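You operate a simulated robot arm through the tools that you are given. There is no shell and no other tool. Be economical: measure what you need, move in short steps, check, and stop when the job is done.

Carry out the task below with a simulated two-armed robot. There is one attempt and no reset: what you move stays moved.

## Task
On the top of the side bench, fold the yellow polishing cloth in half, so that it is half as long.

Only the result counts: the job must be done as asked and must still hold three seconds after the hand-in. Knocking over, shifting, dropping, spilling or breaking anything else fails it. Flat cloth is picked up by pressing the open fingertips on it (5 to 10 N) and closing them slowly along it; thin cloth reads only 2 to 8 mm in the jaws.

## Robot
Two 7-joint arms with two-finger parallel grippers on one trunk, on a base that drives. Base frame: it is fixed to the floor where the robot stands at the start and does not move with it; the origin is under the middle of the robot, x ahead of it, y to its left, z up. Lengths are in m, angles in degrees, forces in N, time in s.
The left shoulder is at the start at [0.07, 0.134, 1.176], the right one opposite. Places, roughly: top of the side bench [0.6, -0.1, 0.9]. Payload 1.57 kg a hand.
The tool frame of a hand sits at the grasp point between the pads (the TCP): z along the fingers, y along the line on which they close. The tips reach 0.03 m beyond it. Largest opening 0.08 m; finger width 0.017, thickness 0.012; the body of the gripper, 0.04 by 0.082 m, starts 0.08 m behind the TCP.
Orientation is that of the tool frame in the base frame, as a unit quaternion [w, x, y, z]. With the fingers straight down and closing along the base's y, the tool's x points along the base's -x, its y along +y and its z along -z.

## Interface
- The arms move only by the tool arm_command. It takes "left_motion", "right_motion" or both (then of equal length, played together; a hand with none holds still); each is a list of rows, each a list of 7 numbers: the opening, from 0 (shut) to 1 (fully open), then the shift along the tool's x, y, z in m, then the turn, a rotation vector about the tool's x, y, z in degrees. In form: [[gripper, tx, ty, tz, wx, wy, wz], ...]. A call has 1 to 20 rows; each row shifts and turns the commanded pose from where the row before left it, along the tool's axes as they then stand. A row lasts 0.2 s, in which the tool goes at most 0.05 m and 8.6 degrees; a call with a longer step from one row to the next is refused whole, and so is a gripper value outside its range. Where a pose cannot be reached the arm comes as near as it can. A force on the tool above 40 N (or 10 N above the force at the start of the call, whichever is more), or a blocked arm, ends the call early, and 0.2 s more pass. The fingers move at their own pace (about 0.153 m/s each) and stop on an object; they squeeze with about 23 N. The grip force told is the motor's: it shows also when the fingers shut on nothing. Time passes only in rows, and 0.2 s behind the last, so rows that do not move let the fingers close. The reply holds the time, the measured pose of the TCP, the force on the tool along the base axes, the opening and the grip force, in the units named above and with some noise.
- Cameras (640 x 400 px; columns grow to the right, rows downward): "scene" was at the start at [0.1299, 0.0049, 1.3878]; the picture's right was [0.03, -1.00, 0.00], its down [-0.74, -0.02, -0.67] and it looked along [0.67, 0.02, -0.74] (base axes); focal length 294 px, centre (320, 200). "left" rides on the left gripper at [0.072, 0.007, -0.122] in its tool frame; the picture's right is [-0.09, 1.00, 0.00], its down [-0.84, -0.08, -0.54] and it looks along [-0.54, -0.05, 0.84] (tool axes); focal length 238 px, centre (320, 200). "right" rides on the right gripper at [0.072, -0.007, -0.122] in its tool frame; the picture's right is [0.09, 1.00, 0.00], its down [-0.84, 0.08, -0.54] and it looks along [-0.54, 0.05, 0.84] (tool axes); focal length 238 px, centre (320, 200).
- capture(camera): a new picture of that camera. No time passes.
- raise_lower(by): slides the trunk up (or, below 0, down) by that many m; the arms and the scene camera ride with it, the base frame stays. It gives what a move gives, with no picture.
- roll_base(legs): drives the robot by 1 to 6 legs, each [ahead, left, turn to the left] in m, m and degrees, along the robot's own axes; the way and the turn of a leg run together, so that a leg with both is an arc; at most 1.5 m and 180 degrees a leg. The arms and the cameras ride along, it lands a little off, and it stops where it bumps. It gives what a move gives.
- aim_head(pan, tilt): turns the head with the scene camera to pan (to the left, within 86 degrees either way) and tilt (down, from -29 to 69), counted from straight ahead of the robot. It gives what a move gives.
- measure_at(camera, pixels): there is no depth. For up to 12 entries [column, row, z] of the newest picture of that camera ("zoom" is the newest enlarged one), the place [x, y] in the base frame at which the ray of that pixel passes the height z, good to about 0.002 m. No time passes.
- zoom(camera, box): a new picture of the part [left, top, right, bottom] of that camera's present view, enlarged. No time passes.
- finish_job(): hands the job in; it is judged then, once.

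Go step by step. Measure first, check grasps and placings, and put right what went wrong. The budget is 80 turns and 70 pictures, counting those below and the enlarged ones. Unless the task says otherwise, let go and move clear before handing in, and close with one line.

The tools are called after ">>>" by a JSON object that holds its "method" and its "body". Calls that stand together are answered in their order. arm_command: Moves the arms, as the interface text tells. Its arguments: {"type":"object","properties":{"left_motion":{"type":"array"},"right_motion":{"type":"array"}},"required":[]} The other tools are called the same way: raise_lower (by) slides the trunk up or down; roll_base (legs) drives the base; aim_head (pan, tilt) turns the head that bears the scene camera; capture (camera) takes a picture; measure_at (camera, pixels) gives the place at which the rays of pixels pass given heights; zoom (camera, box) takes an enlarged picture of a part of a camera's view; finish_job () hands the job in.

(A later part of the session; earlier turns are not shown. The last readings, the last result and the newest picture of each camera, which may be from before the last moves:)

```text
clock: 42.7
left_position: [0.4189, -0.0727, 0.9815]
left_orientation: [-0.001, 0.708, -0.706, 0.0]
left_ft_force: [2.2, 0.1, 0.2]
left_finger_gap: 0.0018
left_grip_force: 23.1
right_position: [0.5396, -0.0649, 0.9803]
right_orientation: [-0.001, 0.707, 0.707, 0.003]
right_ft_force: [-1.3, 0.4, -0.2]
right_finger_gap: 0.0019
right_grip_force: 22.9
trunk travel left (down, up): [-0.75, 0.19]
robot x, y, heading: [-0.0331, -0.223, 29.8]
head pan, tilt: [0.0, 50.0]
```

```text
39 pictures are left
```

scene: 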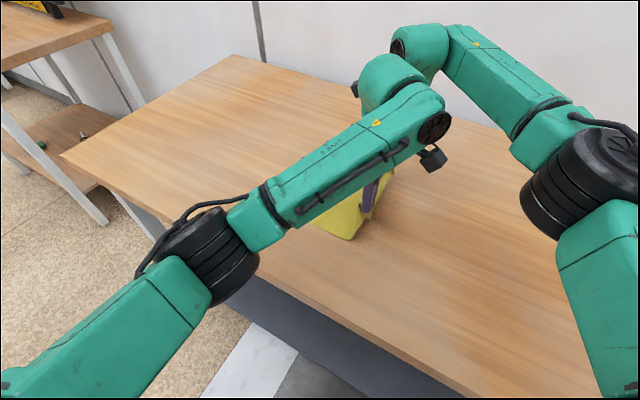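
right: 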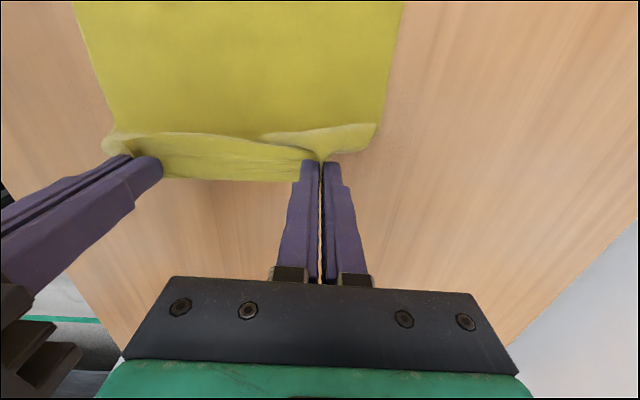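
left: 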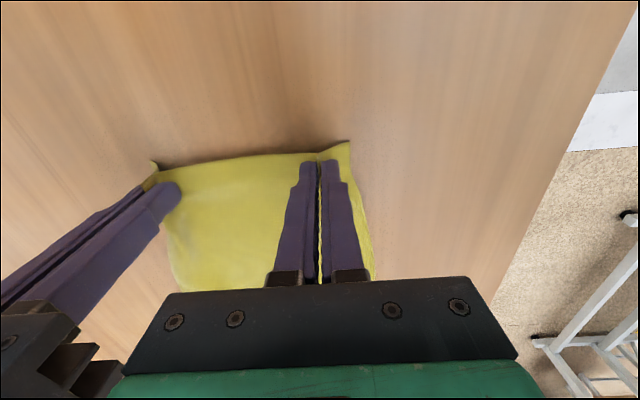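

The edge is coming up and folding over nicely. I'll lift another 3.5 cm and drive on about 12 cm.

>>> {"method": "arm_command", "body": {"left_motion": [[0, 0, 0, -0.012, 0, 0, 0], [0, 0, 0, -0.012, 0, 0, 0], [0, 0, 0, -0.008, 0, 0, 0], [0, 0, 0, 0, 0, 0, 0]], "right_motion": [[0, 0, 0, -0.012, 0, 0, 0], [0, 0, 0, -0.012, 0, 0, 0], [0, 0, 0, -0.008, 0, 0, 0], [0, 0, 0, 0, 0, 0, 0]]}}

>>> {"method": "roll_base", "body": {"legs": [[0.0325, 0.056, 0], [0.03, 0.052, 0]]}}

>>> {"method": "capture", "body": {"camera": "right"}}

>>> {"method": "capture", "body": {"camera": "left"}}

```text
clock: 43.7
left_position: [0.4195, -0.0698, 1.0119]
left_orientation: [0.0, 0.708, -0.706, 0.0]
left_ft_force: [-0.2, -0.3, -0.4]
left_finger_gap: 0.0017
left_grip_force: 23.2
right_position: [0.539, -0.063, 1.013]
right_orientation: [-0.001, 0.707, 0.707, 0.002]
right_ft_force: [-1.0, -1.3, -1.0]
right_finger_gap: 0.002
right_grip_force: 23.1
trunk travel left (down, up): [-0.75, 0.19]
robot x, y, heading: [-0.033, -0.2249, 30.0]
head pan, tilt: [0.0, 50.0]
```

```text
clock: 45.2
left_position: [0.4185, 0.0493, 1.0138]
left_orientation: [-0.002, 0.707, -0.707, -0.001]
left_ft_force: [0.4, -0.2, -0.7]
left_finger_gap: 0.0019
left_grip_force: 22.9
right_position: [0.5388, 0.0562, 1.0147]
right_orientation: [-0.002, 0.707, 0.707, 0.003]
right_ft_force: [-1.5, 0.2, -0.4]
right_finger_gap: 0.0018
right_grip_force: 22.8
trunk travel left (down, up): [-0.75, 0.19]
robot x, y, heading: [-0.0311, -0.1032, 29.7]
head pan, tilt: [0.0, 50.0]
```

```text
38 pictures are left
```

right: 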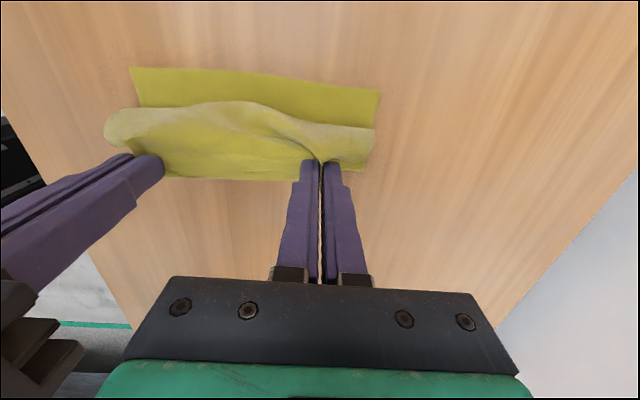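

```text
37 pictures are left
```

left: 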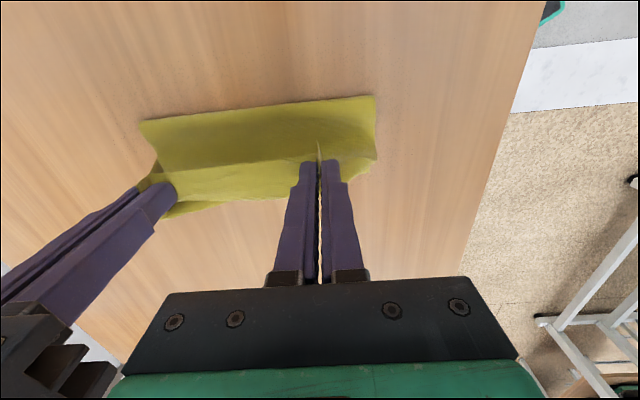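

The fold is well formed. I'll measure the left (target) edge in the right view and the crease in the left view to plan the landing.

>>> {"method": "measure_at", "body": {"camera": "right", "pixels": [[131, 67, 0.9], [260, 77, 0.9], [379, 90, 0.9]]}}

>>> {"method": "measure_at", "body": {"camera": "left", "pixels": [[141, 120, 0.9], [260, 108, 0.9], [375, 96, 0.9]]}}

```text
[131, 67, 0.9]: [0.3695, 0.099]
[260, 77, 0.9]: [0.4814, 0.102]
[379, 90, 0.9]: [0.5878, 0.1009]
```

```text
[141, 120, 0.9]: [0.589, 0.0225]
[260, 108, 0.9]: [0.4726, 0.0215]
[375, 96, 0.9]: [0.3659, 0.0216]
```

The target edge reads y≈0.10 and the fold line y≈0.022, which doesn't add up with a flat sheet. I'll zoom in to understand the cloth's shape before laying it down.

>>> {"method": "zoom", "body": {"camera": "right", "box": [80, 30, 400, 230]}}

>>> {"method": "zoom", "body": {"camera": "left", "box": [100, 60, 420, 260]}}

>>> {"method": "zoom", "body": {"camera": "scene", "box": [220, 120, 460, 270]}}

```text
2.00 times, centred on (240, 130) of right
```

zoom: 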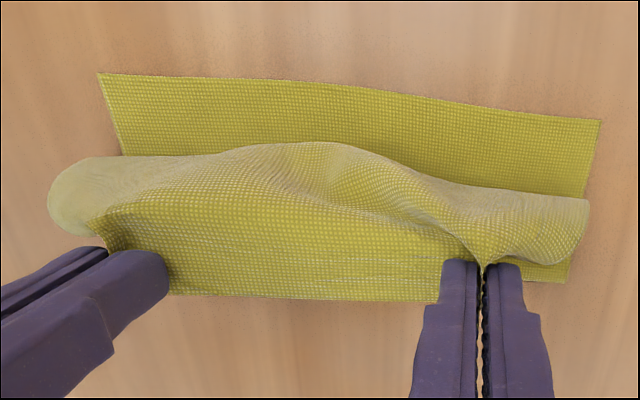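

```text
2.00 times, centred on (260, 160) of left
```

zoom: 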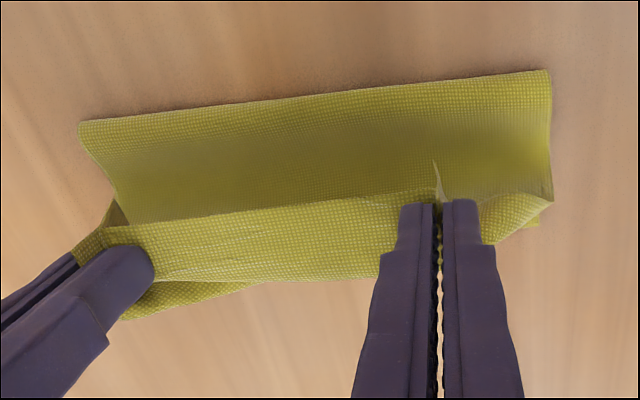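

```text
2.67 times, centred on (340, 195) of scene
```

zoom: 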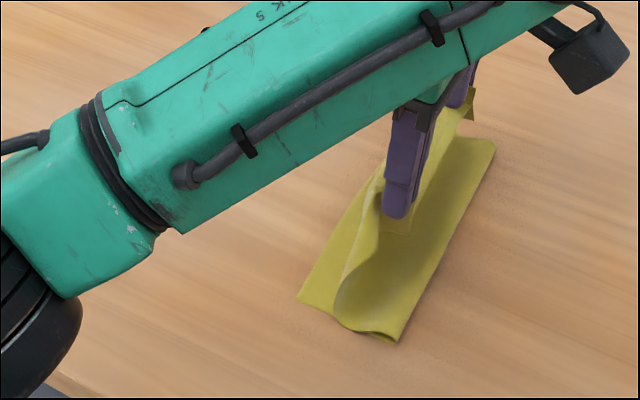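

The zooms show the cloth leaving the fingers toward +y and bulging ahead in an S, because there is too much slack at this height. I'll lift 5 cm to pull it out and lean both hands toward +y so the sheet can trail back to −y.

>>> {"method": "arm_command", "body": {"left_motion": [[0, 0, 0, -0.012, 0, 0, 0], [0, 0, 0, -0.012, 0, 0, 0], [0, 0, 0, -0.013, 0, 0, 0], [0, 0, 0, -0.013, 0, 0, 0], [0, 0, 0, 0, 0, 5, 0], [0, 0, 0, 0, 0, 5, 0], [0, 0, 0, 0, 0, 5, 0], [0, 0, 0, 0, 0, 5, 0], [0, 0, 0, 0, 0, 5, 0], [0, 0, 0, 0, 0, 5, 0], [0, 0, 0, 0, 0, 0, 0]], "right_motion": [[0, 0, 0, -0.012, 0, 0, 0], [0, 0, 0, -0.012, 0, 0, 0], [0, 0, 0, -0.013, 0, 0, 0], [0, 0, 0, -0.013, 0, 0, 0], [0, 0, 0, 0, 0, -5, 0], [0, 0, 0, 0, 0, -5, 0], [0, 0, 0, 0, 0, -5, 0], [0, 0, 0, 0, 0, -5, 0], [0, 0, 0, 0, 0, -5, 0], [0, 0, 0, 0, 0, -5, 0], [0, 0, 0, 0, 0, 0, 0]]}}

>>> {"method": "capture", "body": {"camera": "right"}}

>>> {"method": "capture", "body": {"camera": "left"}}

>>> {"method": "capture", "body": {"camera": "scene"}}

```text
clock: 47.6
left_position: [0.4191, 0.0529, 1.0628]
left_orientation: [-0.184, -0.683, 0.683, -0.183]
left_ft_force: [-0.2, 0.9, 0.8]
left_finger_gap: 0.0018
left_grip_force: 22.8
right_position: [0.5165, 0.044, 1.0539]
right_orientation: [0.137, 0.686, 0.701, -0.141]
right_ft_force: [0.2, -0.4, -0.9]
right_finger_gap: 0.0019
right_grip_force: 22.8
right hand out of reach, approached as far as the arm can: row 7, 8, 9, 10
trunk travel left (down, up): [-0.75, 0.19]
robot x, y, heading: [-0.0282, -0.1025, 30.0]
head pan, tilt: [0.0, 50.0]
```

```text
33 pictures are left
```

right: 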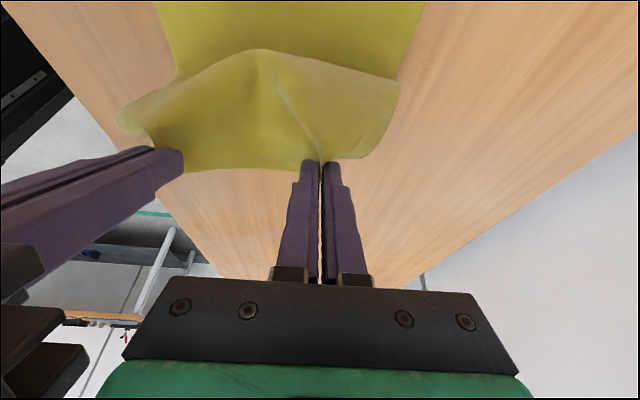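

```text
32 pictures are left
```

left: 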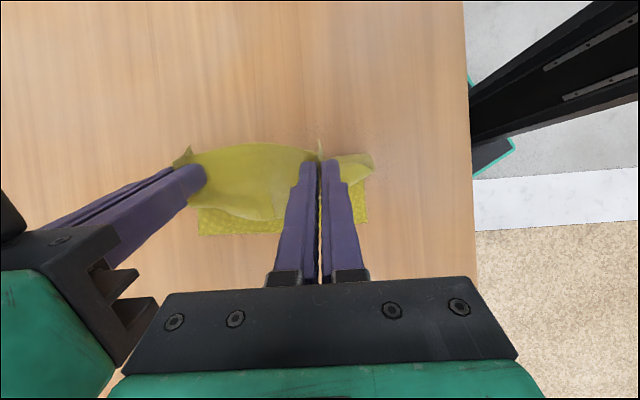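

```text
31 pictures are left
```

scene: 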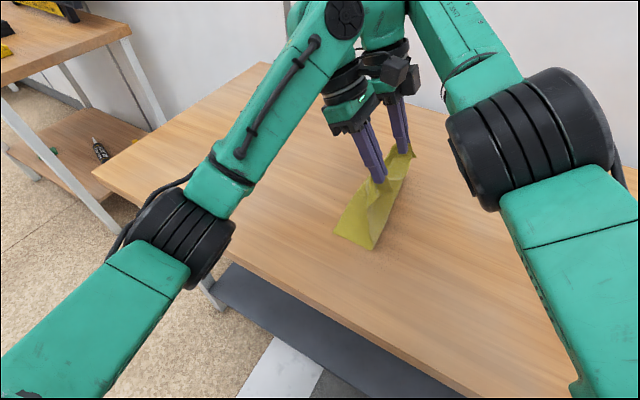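

The right hand ran out of reach at a 22° tilt and was drawn inward; the left is at 30°. I'll look closely at the cloth shape now.

>>> {"method": "zoom", "body": {"camera": "scene", "box": [290, 110, 450, 260]}}

>>> {"method": "measure_at", "body": {"camera": "scene", "pixels": [[333, 233, 0.9], [370, 250, 0.9], [410, 158, 0.9]]}}

```text
2.67 times, centred on (370, 185) of scene
```

zoom: 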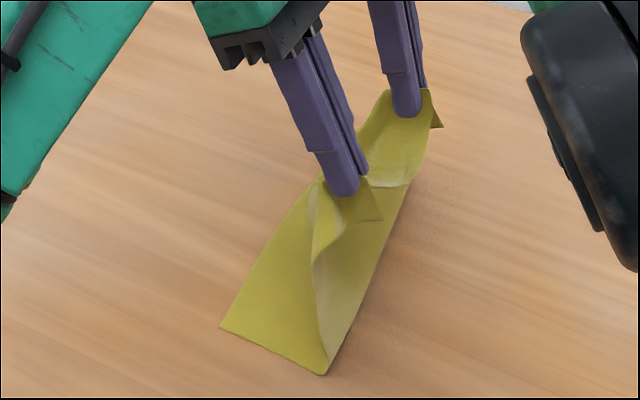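

```text
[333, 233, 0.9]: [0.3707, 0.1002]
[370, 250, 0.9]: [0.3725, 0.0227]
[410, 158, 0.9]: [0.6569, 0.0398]
```

Now it is clear: the left edge lies at y=0.100 and the crease at y=0.022, so the crease is off-centre (it should be near y=-0.028). I'll move the hands back to above y≈-0.028 at nearly taut height, so the crease rolls back to the middle.

>>> {"method": "arm_command", "body": {"left_motion": [[0, 0.0073, 0, 0.0106, 0, 0, 0], [0, 0.0073, 0, 0.0106, 0, 0, 0], [0, 0.0073, 0, 0.0106, 0, 0, 0], [0, 0.0073, 0, 0.0106, 0, 0, 0], [0, 0.0073, 0, 0.0106, 0, 0, 0], [0, 0.0073, 0, 0.0106, 0, 0, 0], [0, 0, 0, 0, 0, 0, 0]], "right_motion": [[0, -0.0083, 0.0036, 0.0078, 0, 0, 0], [0, -0.0083, 0.0036, 0.0078, 0, 0, 0], [0, -0.0083, 0.0036, 0.0078, 0, 0, 0], [0, -0.0083, 0.0036, 0.0078, 0, 0, 0], [0, -0.0083, 0.0036, 0.0078, 0, 0, 0], [0, -0.0083, 0.0036, 0.0078, 0, 0, 0], [0, 0, 0, 0, 0, 0, 0]]}}

>>> {"method": "zoom", "body": {"camera": "scene", "box": [270, 110, 470, 260]}}

```text
clock: 49.2
left_position: [0.4193, -0.0169, 1.031]
left_orientation: [0.181, 0.684, -0.681, 0.186]
left_ft_force: [27.1, 5.8, 3.2]
left_finger_gap: 0.0018
left_grip_force: 22.8
right_position: [0.5446, 0.0016, 1.0492]
right_orientation: [0.145, 0.69, 0.7, -0.114]
right_ft_force: [-26.8, -5.7, -3.4]
right_finger_gap: 0.0023
right_grip_force: 23.1
right hand out of reach, approached as far as the arm can: row 1, 2, 3
trunk travel left (down, up): [-0.75, 0.19]
robot x, y, heading: [-0.0341, -0.1071, 30.1]
head pan, tilt: [0.0, 50.0]
```

```text
2.67 times, centred on (370, 185) of scene
```

zoom: 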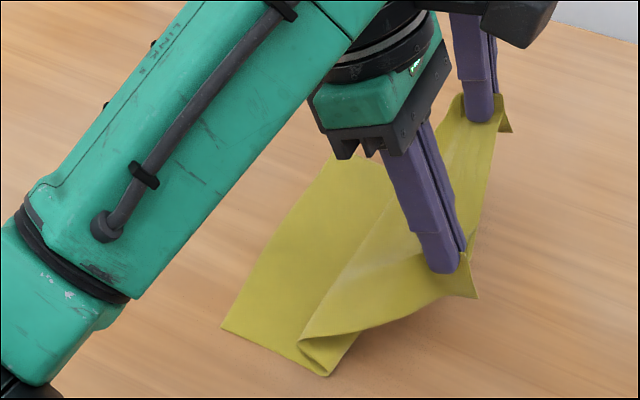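

The hands are stretching the edge (27 N along x), and a Z-fold remains at the crease. I'll ease the right hand inward and draw both hands up and to −y to peel the crease open.

>>> {"method": "arm_command", "body": {"right_motion": [[0, -0.003, -0.009, 0.008, 0, 0, 0], [0, -0.008, 0, 0.0092, 0, 0, 0], [0, -0.012, 0, 0.0022, 0, 0, 0], [0, -0.012, 0, 0.0022, 0, 0, 0], [0, -0.012, 0, 0.0022, 0, 0, 0], [0, -0.012, 0, 0.0022, 0, 0, 0], [0, -0.012, 0, 0.0022, 0, 0, 0], [0, -0.012, 0, 0.0022, 0, 0, 0], [0, 0, 0, 0, 0, 0, 0]], "left_motion": [[0, 0, 0, 0, 0, 0, 0], [0, 0, 0, 0, 0, 0, 0], [0, 0.0118, 0, 0.003, 0, 0, 0], [0, 0.0118, 0, 0.003, 0, 0, 0], [0, 0.0118, 0, 0.003, 0, 0, 0], [0, 0.0118, 0, 0.003, 0, 0, 0], [0, 0.0118, 0, 0.003, 0, 0, 0], [0, 0.0118, 0, 0.003, 0, 0, 0], [0, 0, 0, 0, 0, 0, 0]]}}

>>> {"method": "zoom", "body": {"camera": "scene", "box": [270, 110, 510, 260]}}

```text
clock: 51.2
left_position: [0.4202, -0.0874, 1.049]
left_orientation: [0.183, 0.683, -0.683, 0.183]
left_ft_force: [1.8, -0.2, -0.3]
left_finger_gap: 0.002
left_grip_force: 22.6
right_position: [0.5397, -0.0876, 1.0507]
right_orientation: [0.145, 0.69, 0.7, -0.113]
right_ft_force: [-2.0, 0.4, -0.3]
right_finger_gap: 0.0018
right_grip_force: 23.3
trunk travel left (down, up): [-0.75, 0.19]
robot x, y, heading: [-0.0344, -0.1042, 30.1]
head pan, tilt: [0.0, 50.0]
```

```text
2.67 times, centred on (390, 185) of scene
```

zoom: 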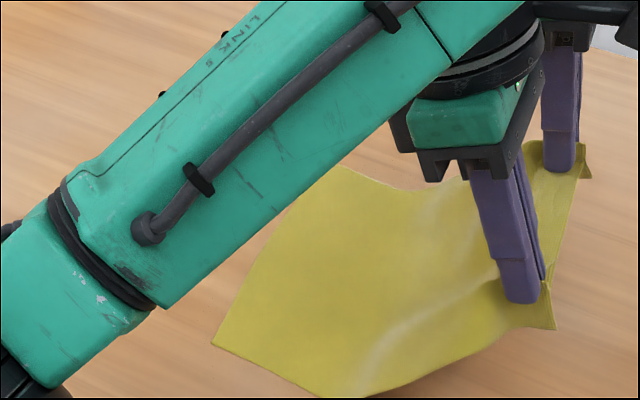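

The crease has peeled open. I'll measure the left-edge corner (zoom pixels (211,345) and (345,165)) and then fold along a taut arc.

>>> {"method": "measure_at", "body": {"camera": "zoom", "pixels": [[211, 345, 0.9], [345, 165, 0.9], [320, 396, 0.9]]}}

```text
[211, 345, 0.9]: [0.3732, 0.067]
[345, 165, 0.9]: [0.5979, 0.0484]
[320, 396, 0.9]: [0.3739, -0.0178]
```

The left edge now lies at y≈0.067 (the cloth slides easily), so the centre crease belongs at y≈-0.061. I'll lay the sheet back a little, then come up onto the arc above y=-0.061 at 11 cm height.

>>> {"method": "arm_command", "body": {"left_motion": [[0, 0.0013, 0, 0.0151, 0, 0, 0], [0, 0.0013, 0, 0.0151, 0, 0, 0], [0, 0.0013, 0, 0.0151, 0, 0, 0], [0, 0.0013, 0, 0.0151, 0, 0, 0], [0, 0.0015, 0, 0.0151, 0, 0, 0], [0, 0, 0, 0, 0, 0, 0], [0, 0, 0, 0, 0, 0, 0], [0, -0.0056, 0, -0.0136, 0, 0, 0], [0, -0.0056, 0, -0.0136, 0, 0, 0], [0, -0.0056, 0, -0.0137, 0, 0, 0], [0, -0.0079, 0, -0.0083, 0, 0, 0], [0, -0.0079, 0, -0.0083, 0, 0, 0], [0, -0.0079, 0, -0.0083, 0, 0, 0], [0, -0.0079, 0, -0.0084, 0, 0, 0], [0, 0, 0, 0, 0, 0, 0]], "right_motion": [[0, -0.0036, 0, 0.0147, 0, 0, 0], [0, -0.0036, 0, 0.0147, 0, 0, 0], [0, -0.0036, 0, 0.0147, 0, 0, 0], [0, -0.0036, 0, 0.0147, 0, 0, 0], [0, -0.0037, 0, 0.0147, 0, 0, 0], [0, 0, 0, 0, 0, 0, 0], [0, 0, 0, 0, 0, 0, 0], [0, 0.0076, 0, -0.0126, 0, 0, 0], [0, 0.0076, 0, -0.0126, 0, 0, 0], [0, 0.0076, 0, -0.0127, 0, 0, 0], [0, 0.0091, 0, -0.007, 0, 0, 0], [0, 0.0091, 0, -0.007, 0, 0, 0], [0, 0.0091, 0, -0.007, 0, 0, 0], [0, 0.009, 0, -0.007, 0, 0, 0], [0, 0, 0, 0, 0, 0, 0]]}}

>>> {"method": "zoom", "body": {"camera": "scene", "box": [270, 110, 510, 260]}}

```text
clock: 54.4
left_position: [0.4185, -0.0518, 1.0275]
left_orientation: [0.183, 0.683, -0.683, 0.183]
left_ft_force: [3.5, -0.6, 0.7]
left_finger_gap: 0.002
left_grip_force: 22.5
right_position: [0.5396, -0.0532, 1.0272]
right_orientation: [0.144, 0.692, 0.698, -0.113]
right_ft_force: [-4.3, -0.6, 0.7]
right_finger_gap: 0.0019
right_grip_force: 22.4
trunk travel left (down, up): [-0.75, 0.19]
robot x, y, heading: [-0.0305, -0.1066, 30.0]
head pan, tilt: [0.0, 50.0]
```

```text
2.67 times, centred on (390, 185) of scene
```

zoom: 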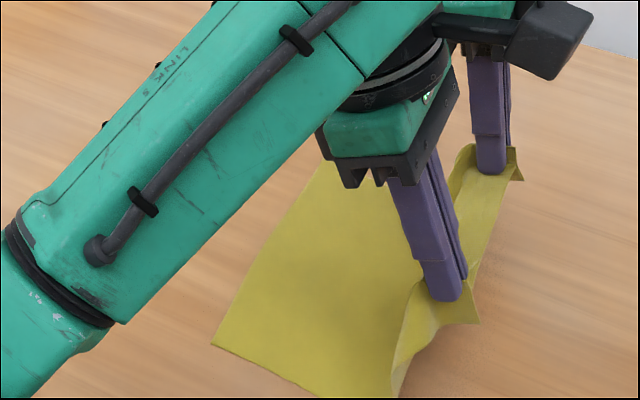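

The sheet now stands up from near the intended crease (zoom (400,390)) and the left edge hasn't moved. I'll drive 4 cm to +y, then lower 2 cm, and check.

>>> {"method": "roll_base", "body": {"legs": [[0.02, 0.0346, 0]]}}

>>> {"method": "arm_command", "body": {"left_motion": [[0, -0.005, 0, 0.0087, 0, 0, 0], [0, -0.005, 0, 0.0087, 0, 0, 0]], "right_motion": [[0, 0.0036, 0, 0.0093, 0, 0, 0], [0, 0.0036, 0, 0.0093, 0, 0, 0]]}}

>>> {"method": "zoom", "body": {"camera": "scene", "box": [270, 110, 510, 260]}}

>>> {"method": "capture", "body": {"camera": "right"}}

```text
clock: 55.3
left_position: [0.4181, -0.0164, 1.0271]
left_orientation: [-0.182, -0.682, 0.684, -0.182]
left_ft_force: [4.0, 0.0, -1.0]
left_finger_gap: 0.0019
left_grip_force: 23.4
right_position: [0.5387, -0.0172, 1.0289]
right_orientation: [0.143, 0.692, 0.699, -0.112]
right_ft_force: [-4.3, -0.3, 0.5]
right_finger_gap: 0.0021
right_grip_force: 22.9
trunk travel left (down, up): [-0.75, 0.19]
robot x, y, heading: [-0.0298, -0.062, 29.9]
head pan, tilt: [0.0, 50.0]
```

```text
clock: 55.9
left_position: [0.4199, -0.0143, 1.0066]
left_orientation: [-0.183, -0.682, 0.684, -0.183]
left_ft_force: [3.9, -0.3, -0.4]
left_finger_gap: 0.0017
left_grip_force: 23.0
right_position: [0.5407, -0.014, 1.0083]
right_orientation: [0.144, 0.692, 0.698, -0.113]
right_ft_force: [-4.5, -0.6, 0.0]
right_finger_gap: 0.0021
right_grip_force: 23.1
trunk travel left (down, up): [-0.75, 0.19]
robot x, y, heading: [-0.0335, -0.0635, 29.9]
head pan, tilt: [0.0, 50.0]
```

```text
2.67 times, centred on (390, 185) of scene
```

zoom: 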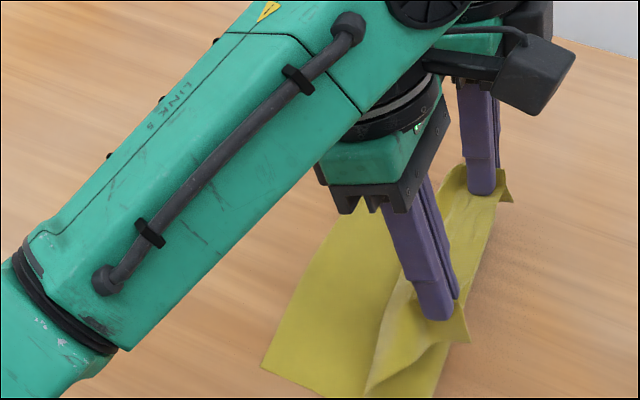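

```text
25 pictures are left
```

right: 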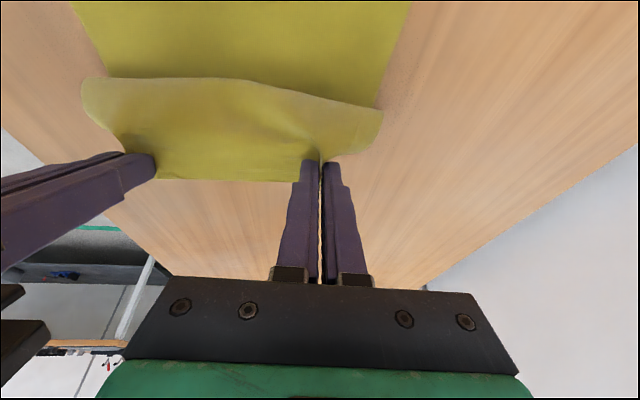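

A small bulge is ahead of the fingers; keeping this height while driving on brings the sheet back to nearly taut. I'll drive 3.5 cm further and look.

>>> {"method": "roll_base", "body": {"legs": [[0.0185, 0.032, 0]]}}

>>> {"method": "zoom", "body": {"camera": "scene", "box": [270, 130, 510, 280]}}

>>> {"method": "capture", "body": {"camera": "right"}}

```text
clock: 56.8
left_position: [0.419, 0.019, 1.0076]
left_orientation: [-0.181, -0.682, 0.684, -0.182]
left_ft_force: [5.1, -1.1, 0.2]
left_finger_gap: 0.0018
left_grip_force: 23.0
right_position: [0.5395, 0.0179, 1.0085]
right_orientation: [0.143, 0.693, 0.698, -0.111]
right_ft_force: [-5.4, -1.6, 0.1]
right_finger_gap: 0.002
right_grip_force: 23.1
trunk travel left (down, up): [-0.75, 0.19]
robot x, y, heading: [-0.0302, -0.0279, 29.6]
head pan, tilt: [0.0, 50.0]
```

```text
2.67 times, centred on (390, 205) of scene
```

zoom: 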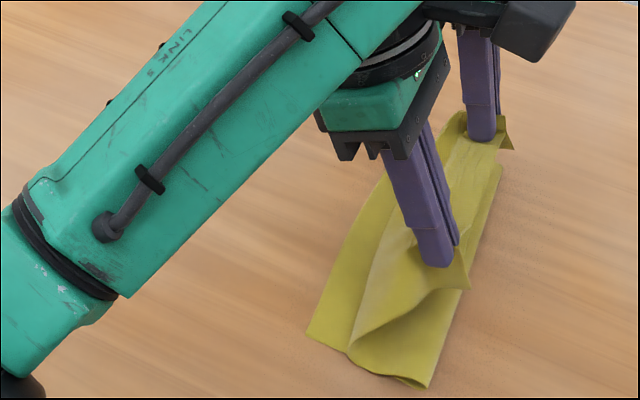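

```text
23 pictures are left
```

right: 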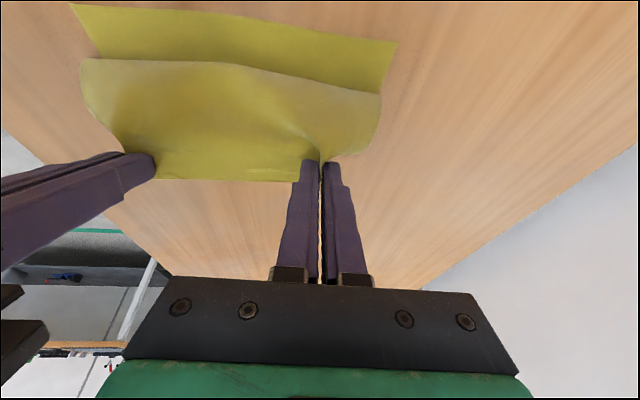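

>>> {"method": "measure_at", "body": {"camera": "zoom", "pixels": [[307, 333, 0.9], [347, 352, 0.9], [430, 387, 0.9], [503, 167, 0.9]]}}

>>> {"method": "measure_at", "body": {"camera": "right", "pixels": [[68, 3, 0.9], [250, 19, 0.9], [396, 43, 0.9]]}}

```text
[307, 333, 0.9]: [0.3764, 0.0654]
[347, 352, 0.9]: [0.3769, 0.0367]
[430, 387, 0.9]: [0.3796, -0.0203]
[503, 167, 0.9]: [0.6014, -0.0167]
```

```text
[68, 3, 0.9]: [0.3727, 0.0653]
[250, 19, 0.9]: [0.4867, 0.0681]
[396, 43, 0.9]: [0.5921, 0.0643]
```

The left edge stays at 0.066 but the crease formed at -0.02: the pinch makes the sheet leave toward +y, so a much larger hand tilt is needed, and the right hand lacks reach for it out here. I'll unroll the cloth, then slide it toward the robot, where both hands can tilt freely.

>>> {"method": "arm_command", "body": {"left_motion": [[0, 0.0075, 0, -0.013, 0, 0, 0], [0, 0.0075, 0, -0.013, 0, 0, 0]], "right_motion": [[0, -0.0054, 0, -0.014, 0, 0, 0], [0, -0.0054, 0, -0.014, 0, 0, 0]]}}

>>> {"method": "roll_base", "body": {"legs": [[-0.08, -0.1385, 0]]}}

>>> {"method": "arm_command", "body": {"left_motion": [[0, -0.01, 0, 0.0173, 0, 0, 0], [0, -0.01, 0, 0.0173, 0, 0, 0], [0, -0.01, 0, 0.0173, 0, 0, 0], [0, -0.0075, 0, 0.013, 0, 0, 0], [0, 0, 0, 0, 0, 0, 0]], "right_motion": [[0, 0.0072, 0, 0.0186, 0, 0, 0], [0, 0.0072, 0, 0.0186, 0, 0, 0], [0, 0.0072, 0, 0.0186, 0, 0, 0], [0, 0.0054, 0, 0.014, 0, 0, 0], [0, 0, 0, 0, 0, 0, 0]]}}

>>> {"method": "capture", "body": {"camera": "right"}}

>>> {"method": "capture", "body": {"camera": "scene"}}

```text
clock: 57.4
left_position: [0.4197, 0.0241, 1.036]
left_orientation: [0.181, 0.684, -0.683, 0.182]
left_ft_force: [2.8, 0.3, 0.9]
left_finger_gap: 0.0019
left_grip_force: 22.7
right_position: [0.5384, 0.0217, 1.0386]
right_orientation: [0.144, 0.692, 0.698, -0.113]
right_ft_force: [-3.6, 0.3, 0.0]
right_finger_gap: 0.0022
right_grip_force: 22.8
trunk travel left (down, up): [-0.75, 0.19]
robot x, y, heading: [-0.0316, -0.0251, 29.9]
head pan, tilt: [0.0, 50.0]
```

```text
clock: 58.8
left_position: [0.4198, -0.1332, 1.0378]
left_orientation: [0.183, 0.684, -0.682, 0.182]
left_ft_force: [2.2, 0.2, -0.1]
left_finger_gap: 0.0019
left_grip_force: 23.1
right_position: [0.5398, -0.1336, 1.0377]
right_orientation: [0.145, 0.691, 0.699, -0.113]
right_ft_force: [-3.2, -0.9, 0.4]
right_finger_gap: 0.0019
right_grip_force: 23.0
trunk travel left (down, up): [-0.75, 0.19]
robot x, y, heading: [-0.0301, -0.1891, 29.8]
head pan, tilt: [0.0, 50.0]
```

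```text
clock: 60.0
left_position: [0.4239, -0.1099, 0.9626]
left_orientation: [0.166, 0.699, -0.672, 0.179]
left_ft_force: [1.1, 0.0, -0.1]
left_finger_gap: 0.0017
left_grip_force: 22.7
right_position: [0.5427, -0.1347, 0.965]
right_orientation: [0.144, 0.691, 0.7, -0.112]
right_ft_force: [-1.7, -0.3, 0.3]
right_finger_gap: 0.0017
right_grip_force: 23.2
trunk travel left (down, up): [-0.75, 0.19]
robot x, y, heading: [-0.0294, -0.1863, 29.9]
head pan, tilt: [0.0, 50.0]
```

```text
22 pictures are left
```

right: 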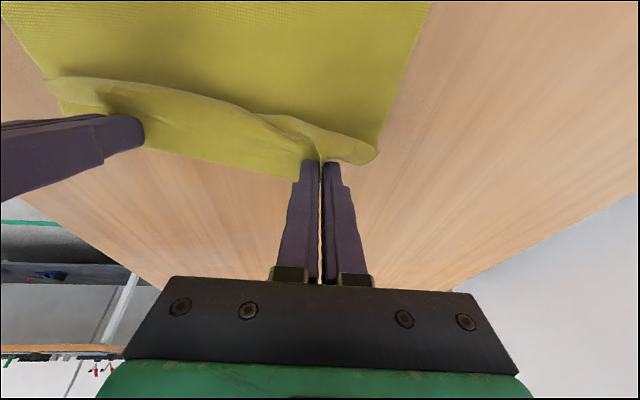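

```text
21 pictures are left
```

scene: 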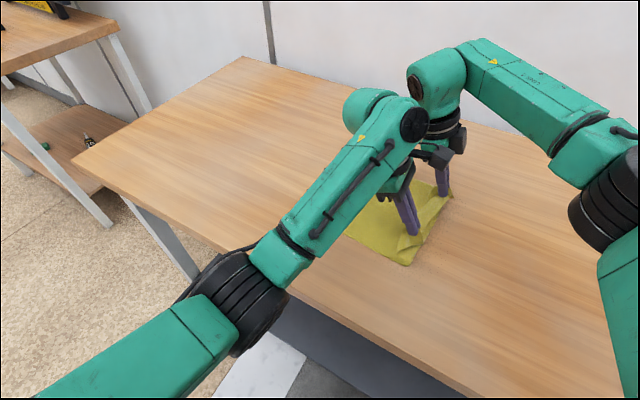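

The cloth is unrolled. The left hand sits 2.5 cm off in y (possibly a light touch on the other wrist), though forces are low. I'll slide the cloth 9 cm toward the robot with both hands together.

>>> {"method": "arm_command", "body": {"left_motion": [[0, 0, 0.015, 0, 0, 0, 0], [0, 0, 0.015, 0, 0, 0, 0], [0, 0, 0.015, 0, 0, 0, 0], [0, 0, 0.015, 0, 0, 0, 0], [0, 0, 0.015, 0, 0, 0, 0], [0, 0, 0.015, 0, 0, 0, 0], [0, 0, 0, 0, 0, 0, 0]], "right_motion": [[0, 0, -0.015, 0, 0, 0, 0], [0, 0, -0.015, 0, 0, 0, 0], [0, 0, -0.015, 0, 0, 0, 0], [0, 0, -0.015, 0, 0, 0, 0], [0, 0, -0.015, 0, 0, 0, 0], [0, 0, -0.015, 0, 0, 0, 0], [0, 0, 0, 0, 0, 0, 0]]}}

>>> {"method": "capture", "body": {"camera": "scene"}}

```text
clock: 61.6
left_position: [0.3301, -0.1358, 0.9622]
left_orientation: [0.183, 0.683, -0.682, 0.183]
left_ft_force: [6.0, -0.3, -0.8]
left_finger_gap: 0.0019
left_grip_force: 23.0
right_position: [0.4513, -0.1375, 0.9597]
right_orientation: [0.143, 0.691, 0.699, -0.112]
right_ft_force: [-5.6, 0.0, 0.7]
right_finger_gap: 0.0015
right_grip_force: 22.7
trunk travel left (down, up): [-0.75, 0.19]
robot x, y, heading: [-0.0365, -0.1848, 29.8]
head pan, tilt: [0.0, 50.0]
```

```text
20 pictures are left
```

scene: 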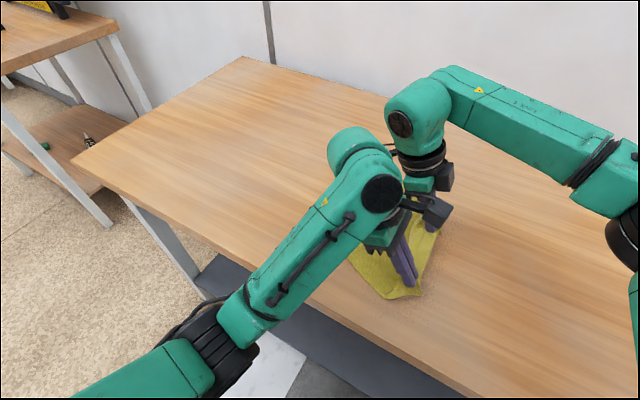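

The cloth came along and the hands are aligned again. I'll raise 6 cm and tilt both hands to about 60°.

>>> {"method": "arm_command", "body": {"left_motion": [[0, 0.0075, 0, -0.013, 0, 0, 0], [0, 0.0075, 0, -0.013, 0, 0, 0], [0, 0.0075, 0, -0.013, 0, 0, 0], [0, 0.0075, 0, -0.013, 0, 0, 0], [0, 0, 0, 0, 0, 5, 0], [0, 0, 0, 0, 0, 5, 0], [0, 0, 0, 0, 0, 5, 0], [0, 0, 0, 0, 0, 5, 0], [0, 0, 0, 0, 0, 5, 0], [0, 0, 0, 0, 0, 5, 0], [0, 0, 0, 0, 0, 0, 0]], "right_motion": [[0, -0.0054, 0, -0.014, 0, 0, 0], [0, -0.0054, 0, -0.014, 0, 0, 0], [0, -0.0054, 0, -0.014, 0, 0, 0], [0, -0.0054, 0, -0.014, 0, 0, 0], [0, 0, 0, 0, 0, -6.3, 0], [0, 0, 0, 0, 0, -6.3, 0], [0, 0, 0, 0, 0, -6.3, 0], [0, 0, 0, 0, 0, -6.3, 0], [0, 0, 0, 0, 0, -6.3, 0], [0, 0, 0, 0, 0, -6.3, 0], [0, 0, 0, 0, 0, 0, 0]]}}

>>> {"method": "capture", "body": {"camera": "scene"}}

>>> {"method": "capture", "body": {"camera": "right"}}

```text
clock: 64.0
left_position: [0.3281, -0.1346, 1.0213]
left_orientation: [0.352, 0.615, -0.61, 0.355]
left_ft_force: [1.2, 0.6, -0.5]
left_finger_gap: 0.0017
left_grip_force: 22.9
right_position: [0.4495, -0.1421, 1.0176]
right_orientation: [0.363, 0.618, 0.616, -0.327]
right_ft_force: [-1.8, -0.2, 0.4]
right_finger_gap: 0.0019
right_grip_force: 23.5
right hand out of reach, approached as far as the arm can: row 10
trunk travel left (down, up): [-0.75, 0.19]
robot x, y, heading: [-0.0335, -0.187, 30.2]
head pan, tilt: [0.0, 50.0]
```

```text
19 pictures are left
```

scene: 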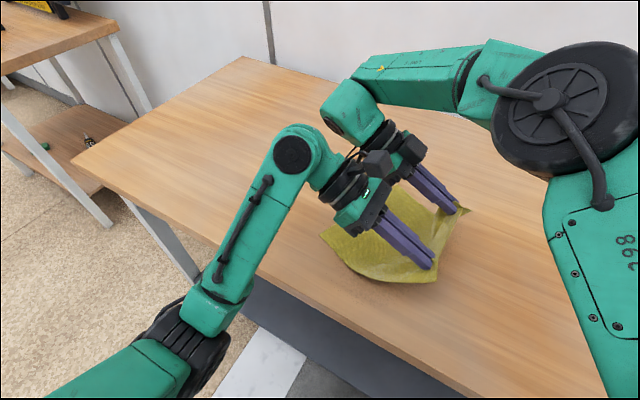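

```text
18 pictures are left
```

right: 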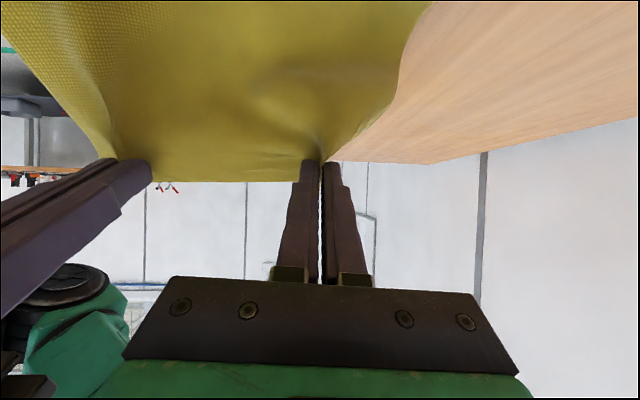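

Both hands now tilt ~60° and the sheet leaves the fingers downward. I'll measure where the cloth's left edge lies (scene around (320,236) and (352,277)).

>>> {"method": "zoom", "body": {"camera": "scene", "box": [290, 160, 490, 310]}}

>>> {"method": "measure_at", "body": {"camera": "scene", "pixels": [[319, 236, 0.9], [352, 277, 0.9], [334, 255, 0.9]]}}

```text
2.67 times, centred on (390, 235) of scene
```

zoom: 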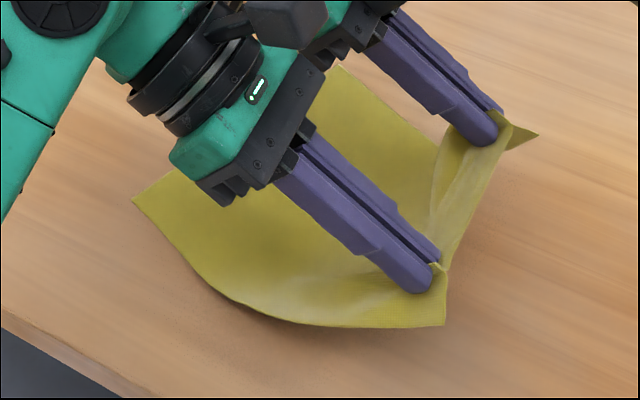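

```text
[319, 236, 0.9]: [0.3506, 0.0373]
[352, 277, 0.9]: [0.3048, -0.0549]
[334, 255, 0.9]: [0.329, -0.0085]
```

>>> {"method": "measure_at", "body": {"camera": "zoom", "pixels": [[133, 203, 0.9], [340, 65, 0.9], [170, 172, 0.9]]}}

```text
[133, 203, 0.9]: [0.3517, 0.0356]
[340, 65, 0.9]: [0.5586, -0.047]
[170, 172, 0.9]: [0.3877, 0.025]
```

The cloth is rotated about -22° (left edge from (0.352,0.036) to (0.559,-0.047)). I'll lower the hands and pull the cloth straight toward −y by driving 25 cm along the empty bench, so it trails into line.

>>> {"method": "arm_command", "body": {"left_motion": [[0, -0.0115, 0, 0.0067, 0, 0, 0], [0, -0.0115, 0, 0.0067, 0, 0, 0], [0, -0.0116, 0, 0.0066, 0, 0, 0]], "right_motion": [[0, 0.0117, 0, 0.0044, 0, 0, 0], [0, 0.0117, 0, 0.0044, 0, 0, 0], [0, 0.0118, 0, 0.0045, 0, 0, 0]]}}

>>> {"method": "roll_base", "body": {"legs": [[-0.125, -0.2165, 0]]}}

>>> {"method": "capture", "body": {"camera": "scene"}}

```text
clock: 64.8
left_position: [0.3295, -0.1339, 0.98]
left_orientation: [0.353, 0.613, -0.611, 0.355]
left_ft_force: [0.1, 0.0, 1.2]
left_finger_gap: 0.0016
left_grip_force: 22.4
right_position: [0.4489, -0.1349, 0.9787]
right_orientation: [0.364, 0.617, 0.615, -0.33]
right_ft_force: [-0.8, 0.3, 0.1]
right_finger_gap: 0.002
right_grip_force: 22.9
trunk travel left (down, up): [-0.75, 0.19]
robot x, y, heading: [-0.0317, -0.1886, 29.8]
head pan, tilt: [0.0, 50.0]
```

```text
clock: 66.6
left_position: [0.3303, -0.3807, 0.9814]
left_orientation: [0.352, 0.614, -0.61, 0.355]
left_ft_force: [0.2, -0.2, -0.2]
left_finger_gap: 0.002
left_grip_force: 23.1
right_position: [0.4503, -0.3805, 0.9801]
right_orientation: [0.364, 0.616, 0.616, -0.329]
right_ft_force: [-1.0, -0.1, -0.4]
right_finger_gap: 0.0019
right_grip_force: 22.7
trunk travel left (down, up): [-0.75, 0.19]
robot x, y, heading: [-0.0283, -0.4368, 30.3]
head pan, tilt: [0.0, 50.0]
```

```text
16 pictures are left
```

scene: 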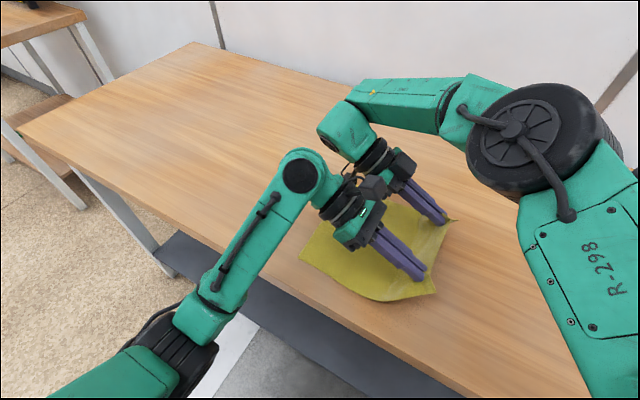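

>>> {"method": "measure_at", "body": {"camera": "scene", "pixels": [[299, 253, 0.9], [320, 221, 0.9], [335, 281, 0.9], [372, 299, 0.9]]}}

>>> {"method": "zoom", "body": {"camera": "scene", "box": [280, 160, 480, 310]}}

```text
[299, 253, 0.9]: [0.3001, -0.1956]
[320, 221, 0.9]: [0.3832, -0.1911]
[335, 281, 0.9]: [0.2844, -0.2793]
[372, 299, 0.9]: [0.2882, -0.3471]
```

```text
2.67 times, centred on (380, 235) of scene
```

zoom: 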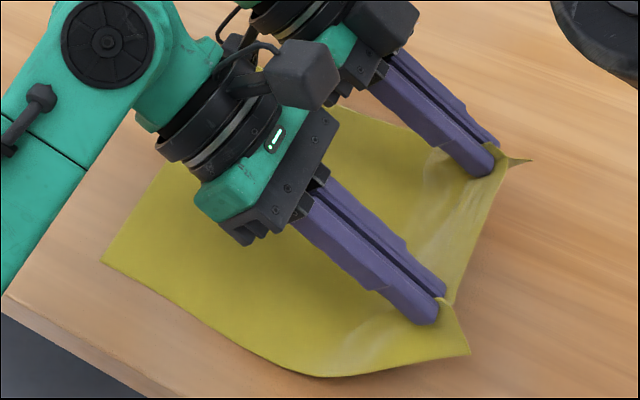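

The cloth is now straight: its left edge lies at y≈-0.194 and the near corner at x=0.30, so the crease should be at y≈-0.322. I'll take the held edge up and over along the taut arc in short steps, driving for y and lifting with the arms.

>>> {"method": "arm_command", "body": {"left_motion": [[0, 0.0087, -0.009, -0.005, 0, 0, 0], [0, 0.0086, -0.009, -0.005, 0, 0, 0]], "right_motion": [[0, -0.0086, 0.009, -0.0052, 0, 0, 0], [0, -0.0085, 0.009, -0.0052, 0, 0, 0]]}}

>>> {"method": "roll_base", "body": {"legs": [[0.019, 0.033, 0]]}}

>>> {"method": "arm_command", "body": {"left_motion": [[0, 0.0095, 0, -0.0055, 0, 0, 0], [0, 0.0095, 0, -0.0055, 0, 0, 0]], "right_motion": [[0, -0.0094, 0, -0.0057, 0, 0, 0], [0, -0.0094, 0, -0.0057, 0, 0, 0]]}}

>>> {"method": "roll_base", "body": {"legs": [[0.019, 0.033, 0]]}}

>>> {"method": "zoom", "body": {"camera": "scene", "box": [260, 160, 460, 310]}}

```text
clock: 67.2
left_position: [0.3479, -0.3805, 1.0012]
left_orientation: [0.352, 0.615, -0.611, 0.354]
left_ft_force: [0.7, 0.2, 0.1]
left_finger_gap: 0.0018
left_grip_force: 22.7
right_position: [0.4671, -0.3831, 0.9981]
right_orientation: [0.364, 0.616, 0.617, -0.327]
right_ft_force: [0.0, 0.3, -0.2]
right_finger_gap: 0.0021
right_grip_force: 22.8
trunk travel left (down, up): [-0.75, 0.19]
robot x, y, heading: [-0.0291, -0.4338, 30.0]
head pan, tilt: [0.0, 50.0]
```

```text
clock: 68.1
left_position: [0.3477, -0.346, 1.0013]
left_orientation: [0.351, 0.615, -0.611, 0.354]
left_ft_force: [-0.8, -0.4, -0.2]
left_finger_gap: 0.0019
left_grip_force: 23.0
right_position: [0.4653, -0.3484, 0.999]
right_orientation: [0.362, 0.617, 0.617, -0.326]
right_ft_force: [-0.5, 0.1, -0.3]
right_finger_gap: 0.0019
right_grip_force: 23.0
trunk travel left (down, up): [-0.75, 0.19]
robot x, y, heading: [-0.0304, -0.3952, 30.0]
head pan, tilt: [0.0, 50.0]
```

```text
clock: 68.7
left_position: [0.3482, -0.3418, 1.0213]
left_orientation: [0.352, 0.614, -0.611, 0.354]
left_ft_force: [-1.2, -0.1, 0.0]
left_finger_gap: 0.0019
left_grip_force: 22.8
right_position: [0.4617, -0.3528, 1.0145]
right_orientation: [0.363, 0.617, 0.619, -0.323]
right_ft_force: [0.4, -0.4, 0.1]
right_finger_gap: 0.0021
right_grip_force: 23.5
right hand out of reach, approached as far as the arm can: row 2
trunk travel left (down, up): [-0.75, 0.19]
robot x, y, heading: [-0.0332, -0.3977, 30.1]
head pan, tilt: [0.0, 50.0]
```

```text
clock: 69.5
left_position: [0.3484, -0.309, 1.0213]
left_orientation: [0.351, 0.614, -0.612, 0.354]
left_ft_force: [0.2, -0.4, -1.2]
left_finger_gap: 0.002
left_grip_force: 22.8
right_position: [0.4631, -0.3185, 1.0144]
right_orientation: [0.362, 0.618, 0.619, -0.324]
right_ft_force: [-0.3, 0.4, 0.1]
right_finger_gap: 0.0021
right_grip_force: 23.4
trunk travel left (down, up): [-0.75, 0.19]
robot x, y, heading: [-0.0289, -0.3607, 30.3]
head pan, tilt: [0.0, 50.0]
```

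```text
2.67 times, centred on (360, 235) of scene
```

zoom: 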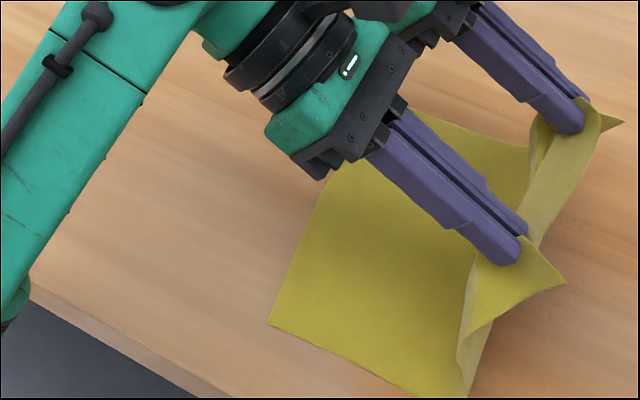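

The sheet rises cleanly near the intended crease. I'll continue: drive 4 cm, lower 2.5 cm while realigning the right hand, and drive 3.5 cm more.

>>> {"method": "roll_base", "body": {"legs": [[0.0205, 0.0355, 0]]}}

>>> {"method": "arm_command", "body": {"left_motion": [[0, -0.0108, 0, 0.0063, 0, 0, 0], [0, -0.0108, 0, 0.0063, 0, 0, 0]], "right_motion": [[0, 0.0102, 0, 0.001, 0, 0, 0], [0, 0.0102, 0, 0.001, 0, 0, 0]]}}

>>> {"method": "roll_base", "body": {"legs": [[0.0185, 0.032, 0]]}}

>>> {"method": "zoom", "body": {"camera": "scene", "box": [260, 180, 460, 330]}}

```text
clock: 70.4
left_position: [0.3489, -0.2677, 1.0209]
left_orientation: [0.351, 0.614, -0.612, 0.354]
left_ft_force: [0.3, -0.5, 0.1]
left_finger_gap: 0.0019
left_grip_force: 22.9
right_position: [0.4632, -0.2765, 1.0157]
right_orientation: [0.362, 0.618, 0.618, -0.324]
right_ft_force: [-0.2, 0.0, 0.0]
right_finger_gap: 0.0019
right_grip_force: 23.4
trunk travel left (down, up): [-0.75, 0.19]
robot x, y, heading: [-0.0312, -0.3196, 30.2]
head pan, tilt: [0.0, 50.0]
```

```text
clock: 71.0
left_position: [0.3478, -0.2637, 0.9972]
left_orientation: [0.352, 0.613, -0.611, 0.355]
left_ft_force: [-0.5, 0.1, 0.5]
left_finger_gap: 0.0017
left_grip_force: 22.7
right_position: [0.4643, -0.2652, 0.9969]
right_orientation: [0.363, 0.617, 0.618, -0.324]
right_ft_force: [-0.6, -0.2, -0.4]
right_finger_gap: 0.002
right_grip_force: 23.4
trunk travel left (down, up): [-0.75, 0.19]
robot x, y, heading: [-0.0309, -0.3197, 30.2]
head pan, tilt: [0.0, 50.0]
```

```text
clock: 71.9
left_position: [0.3482, -0.2322, 0.9972]
left_orientation: [0.352, 0.613, -0.613, 0.353]
left_ft_force: [0.2, 0.5, 0.5]
left_finger_gap: 0.0018
left_grip_force: 23.0
right_position: [0.4644, -0.23, 0.9984]
right_orientation: [0.361, 0.619, 0.618, -0.324]
right_ft_force: [0.1, -0.6, 0.2]
right_finger_gap: 0.0022
right_grip_force: 23.4
trunk travel left (down, up): [-0.75, 0.19]
robot x, y, heading: [-0.0316, -0.2801, 29.9]
head pan, tilt: [0.0, 50.0]
```

```text
2.67 times, centred on (360, 255) of scene
```

zoom: 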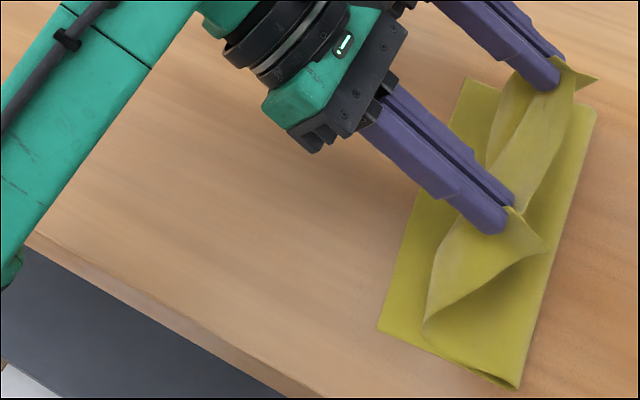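

>>> {"method": "measure_at", "body": {"camera": "zoom", "pixels": [[378, 328, 0.9], [425, 352, 0.9], [518, 388, 0.9], [596, 108, 0.9], [468, 80, 0.9]]}}

```text
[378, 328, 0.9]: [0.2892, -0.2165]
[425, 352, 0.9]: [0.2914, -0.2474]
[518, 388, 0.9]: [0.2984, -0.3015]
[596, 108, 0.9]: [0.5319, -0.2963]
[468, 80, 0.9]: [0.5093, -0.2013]
```

The crease outline is at y≈-0.30 with the left edge at ≈-0.209, so the slack sits in a bulge under the hands. I'll bring the held edge over the left edge and lower it there, so the slack is pressed back toward the crease.

>>> {"method": "roll_base", "body": {"legs": [[0.011, 0.019, 0]]}}

>>> {"method": "arm_command", "body": {"left_motion": [[0, -0.013, 0, 0.0075, 0, 0, 0], [0, -0.013, 0, 0.0075, 0, 0, 0], [0, -0.013, 0, 0.0075, 0, 0, 0], [0, -0.0087, 0, 0.005, 0, 0, 0], [0, 0, 0, 0, 0, 0, 0]], "right_motion": [[0, 0.0128, 0, 0.0078, 0, 0, 0], [0, 0.0128, 0, 0.0078, 0, 0, 0], [0, 0.0128, 0, 0.0078, 0, 0, 0], [0, 0.0085, 0, 0.0052, 0, 0, 0], [0, 0, 0, 0, 0, 0, 0]]}}

>>> {"method": "zoom", "body": {"camera": "scene", "box": [260, 190, 460, 340]}}

```text
clock: 72.7
left_position: [0.3478, -0.2095, 0.9966]
left_orientation: [0.352, 0.613, -0.612, 0.354]
left_ft_force: [0.0, -0.7, 0.7]
left_finger_gap: 0.0016
left_grip_force: 23.1
right_position: [0.4638, -0.2096, 0.9975]
right_orientation: [0.362, 0.619, 0.617, -0.324]
right_ft_force: [-0.3, 0.0, 0.5]
right_finger_gap: 0.0019
right_grip_force: 23.2
trunk travel left (down, up): [-0.75, 0.19]
robot x, y, heading: [-0.0284, -0.2578, 30.1]
head pan, tilt: [0.0, 50.0]
```

```text
clock: 73.9
left_position: [0.3476, -0.2074, 0.9412]
left_orientation: [-0.354, -0.612, 0.612, -0.354]
left_ft_force: [0.5, 0.6, 0.4]
left_finger_gap: 0.0017
left_grip_force: 23.3
right_position: [0.4675, -0.2064, 0.9426]
right_orientation: [0.362, 0.619, 0.616, -0.326]
right_ft_force: [-0.3, 0.3, -0.3]
right_finger_gap: 0.0022
right_grip_force: 23.0
trunk travel left (down, up): [-0.75, 0.19]
robot x, y, heading: [-0.0282, -0.2603, 29.9]
head pan, tilt: [0.0, 50.0]
```

```text
2.67 times, centred on (360, 265) of scene
```

zoom: 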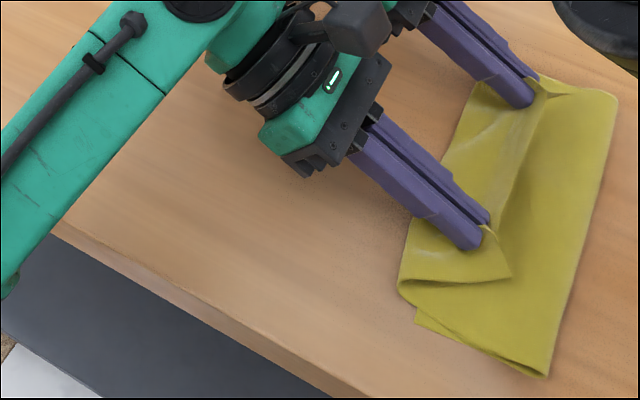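

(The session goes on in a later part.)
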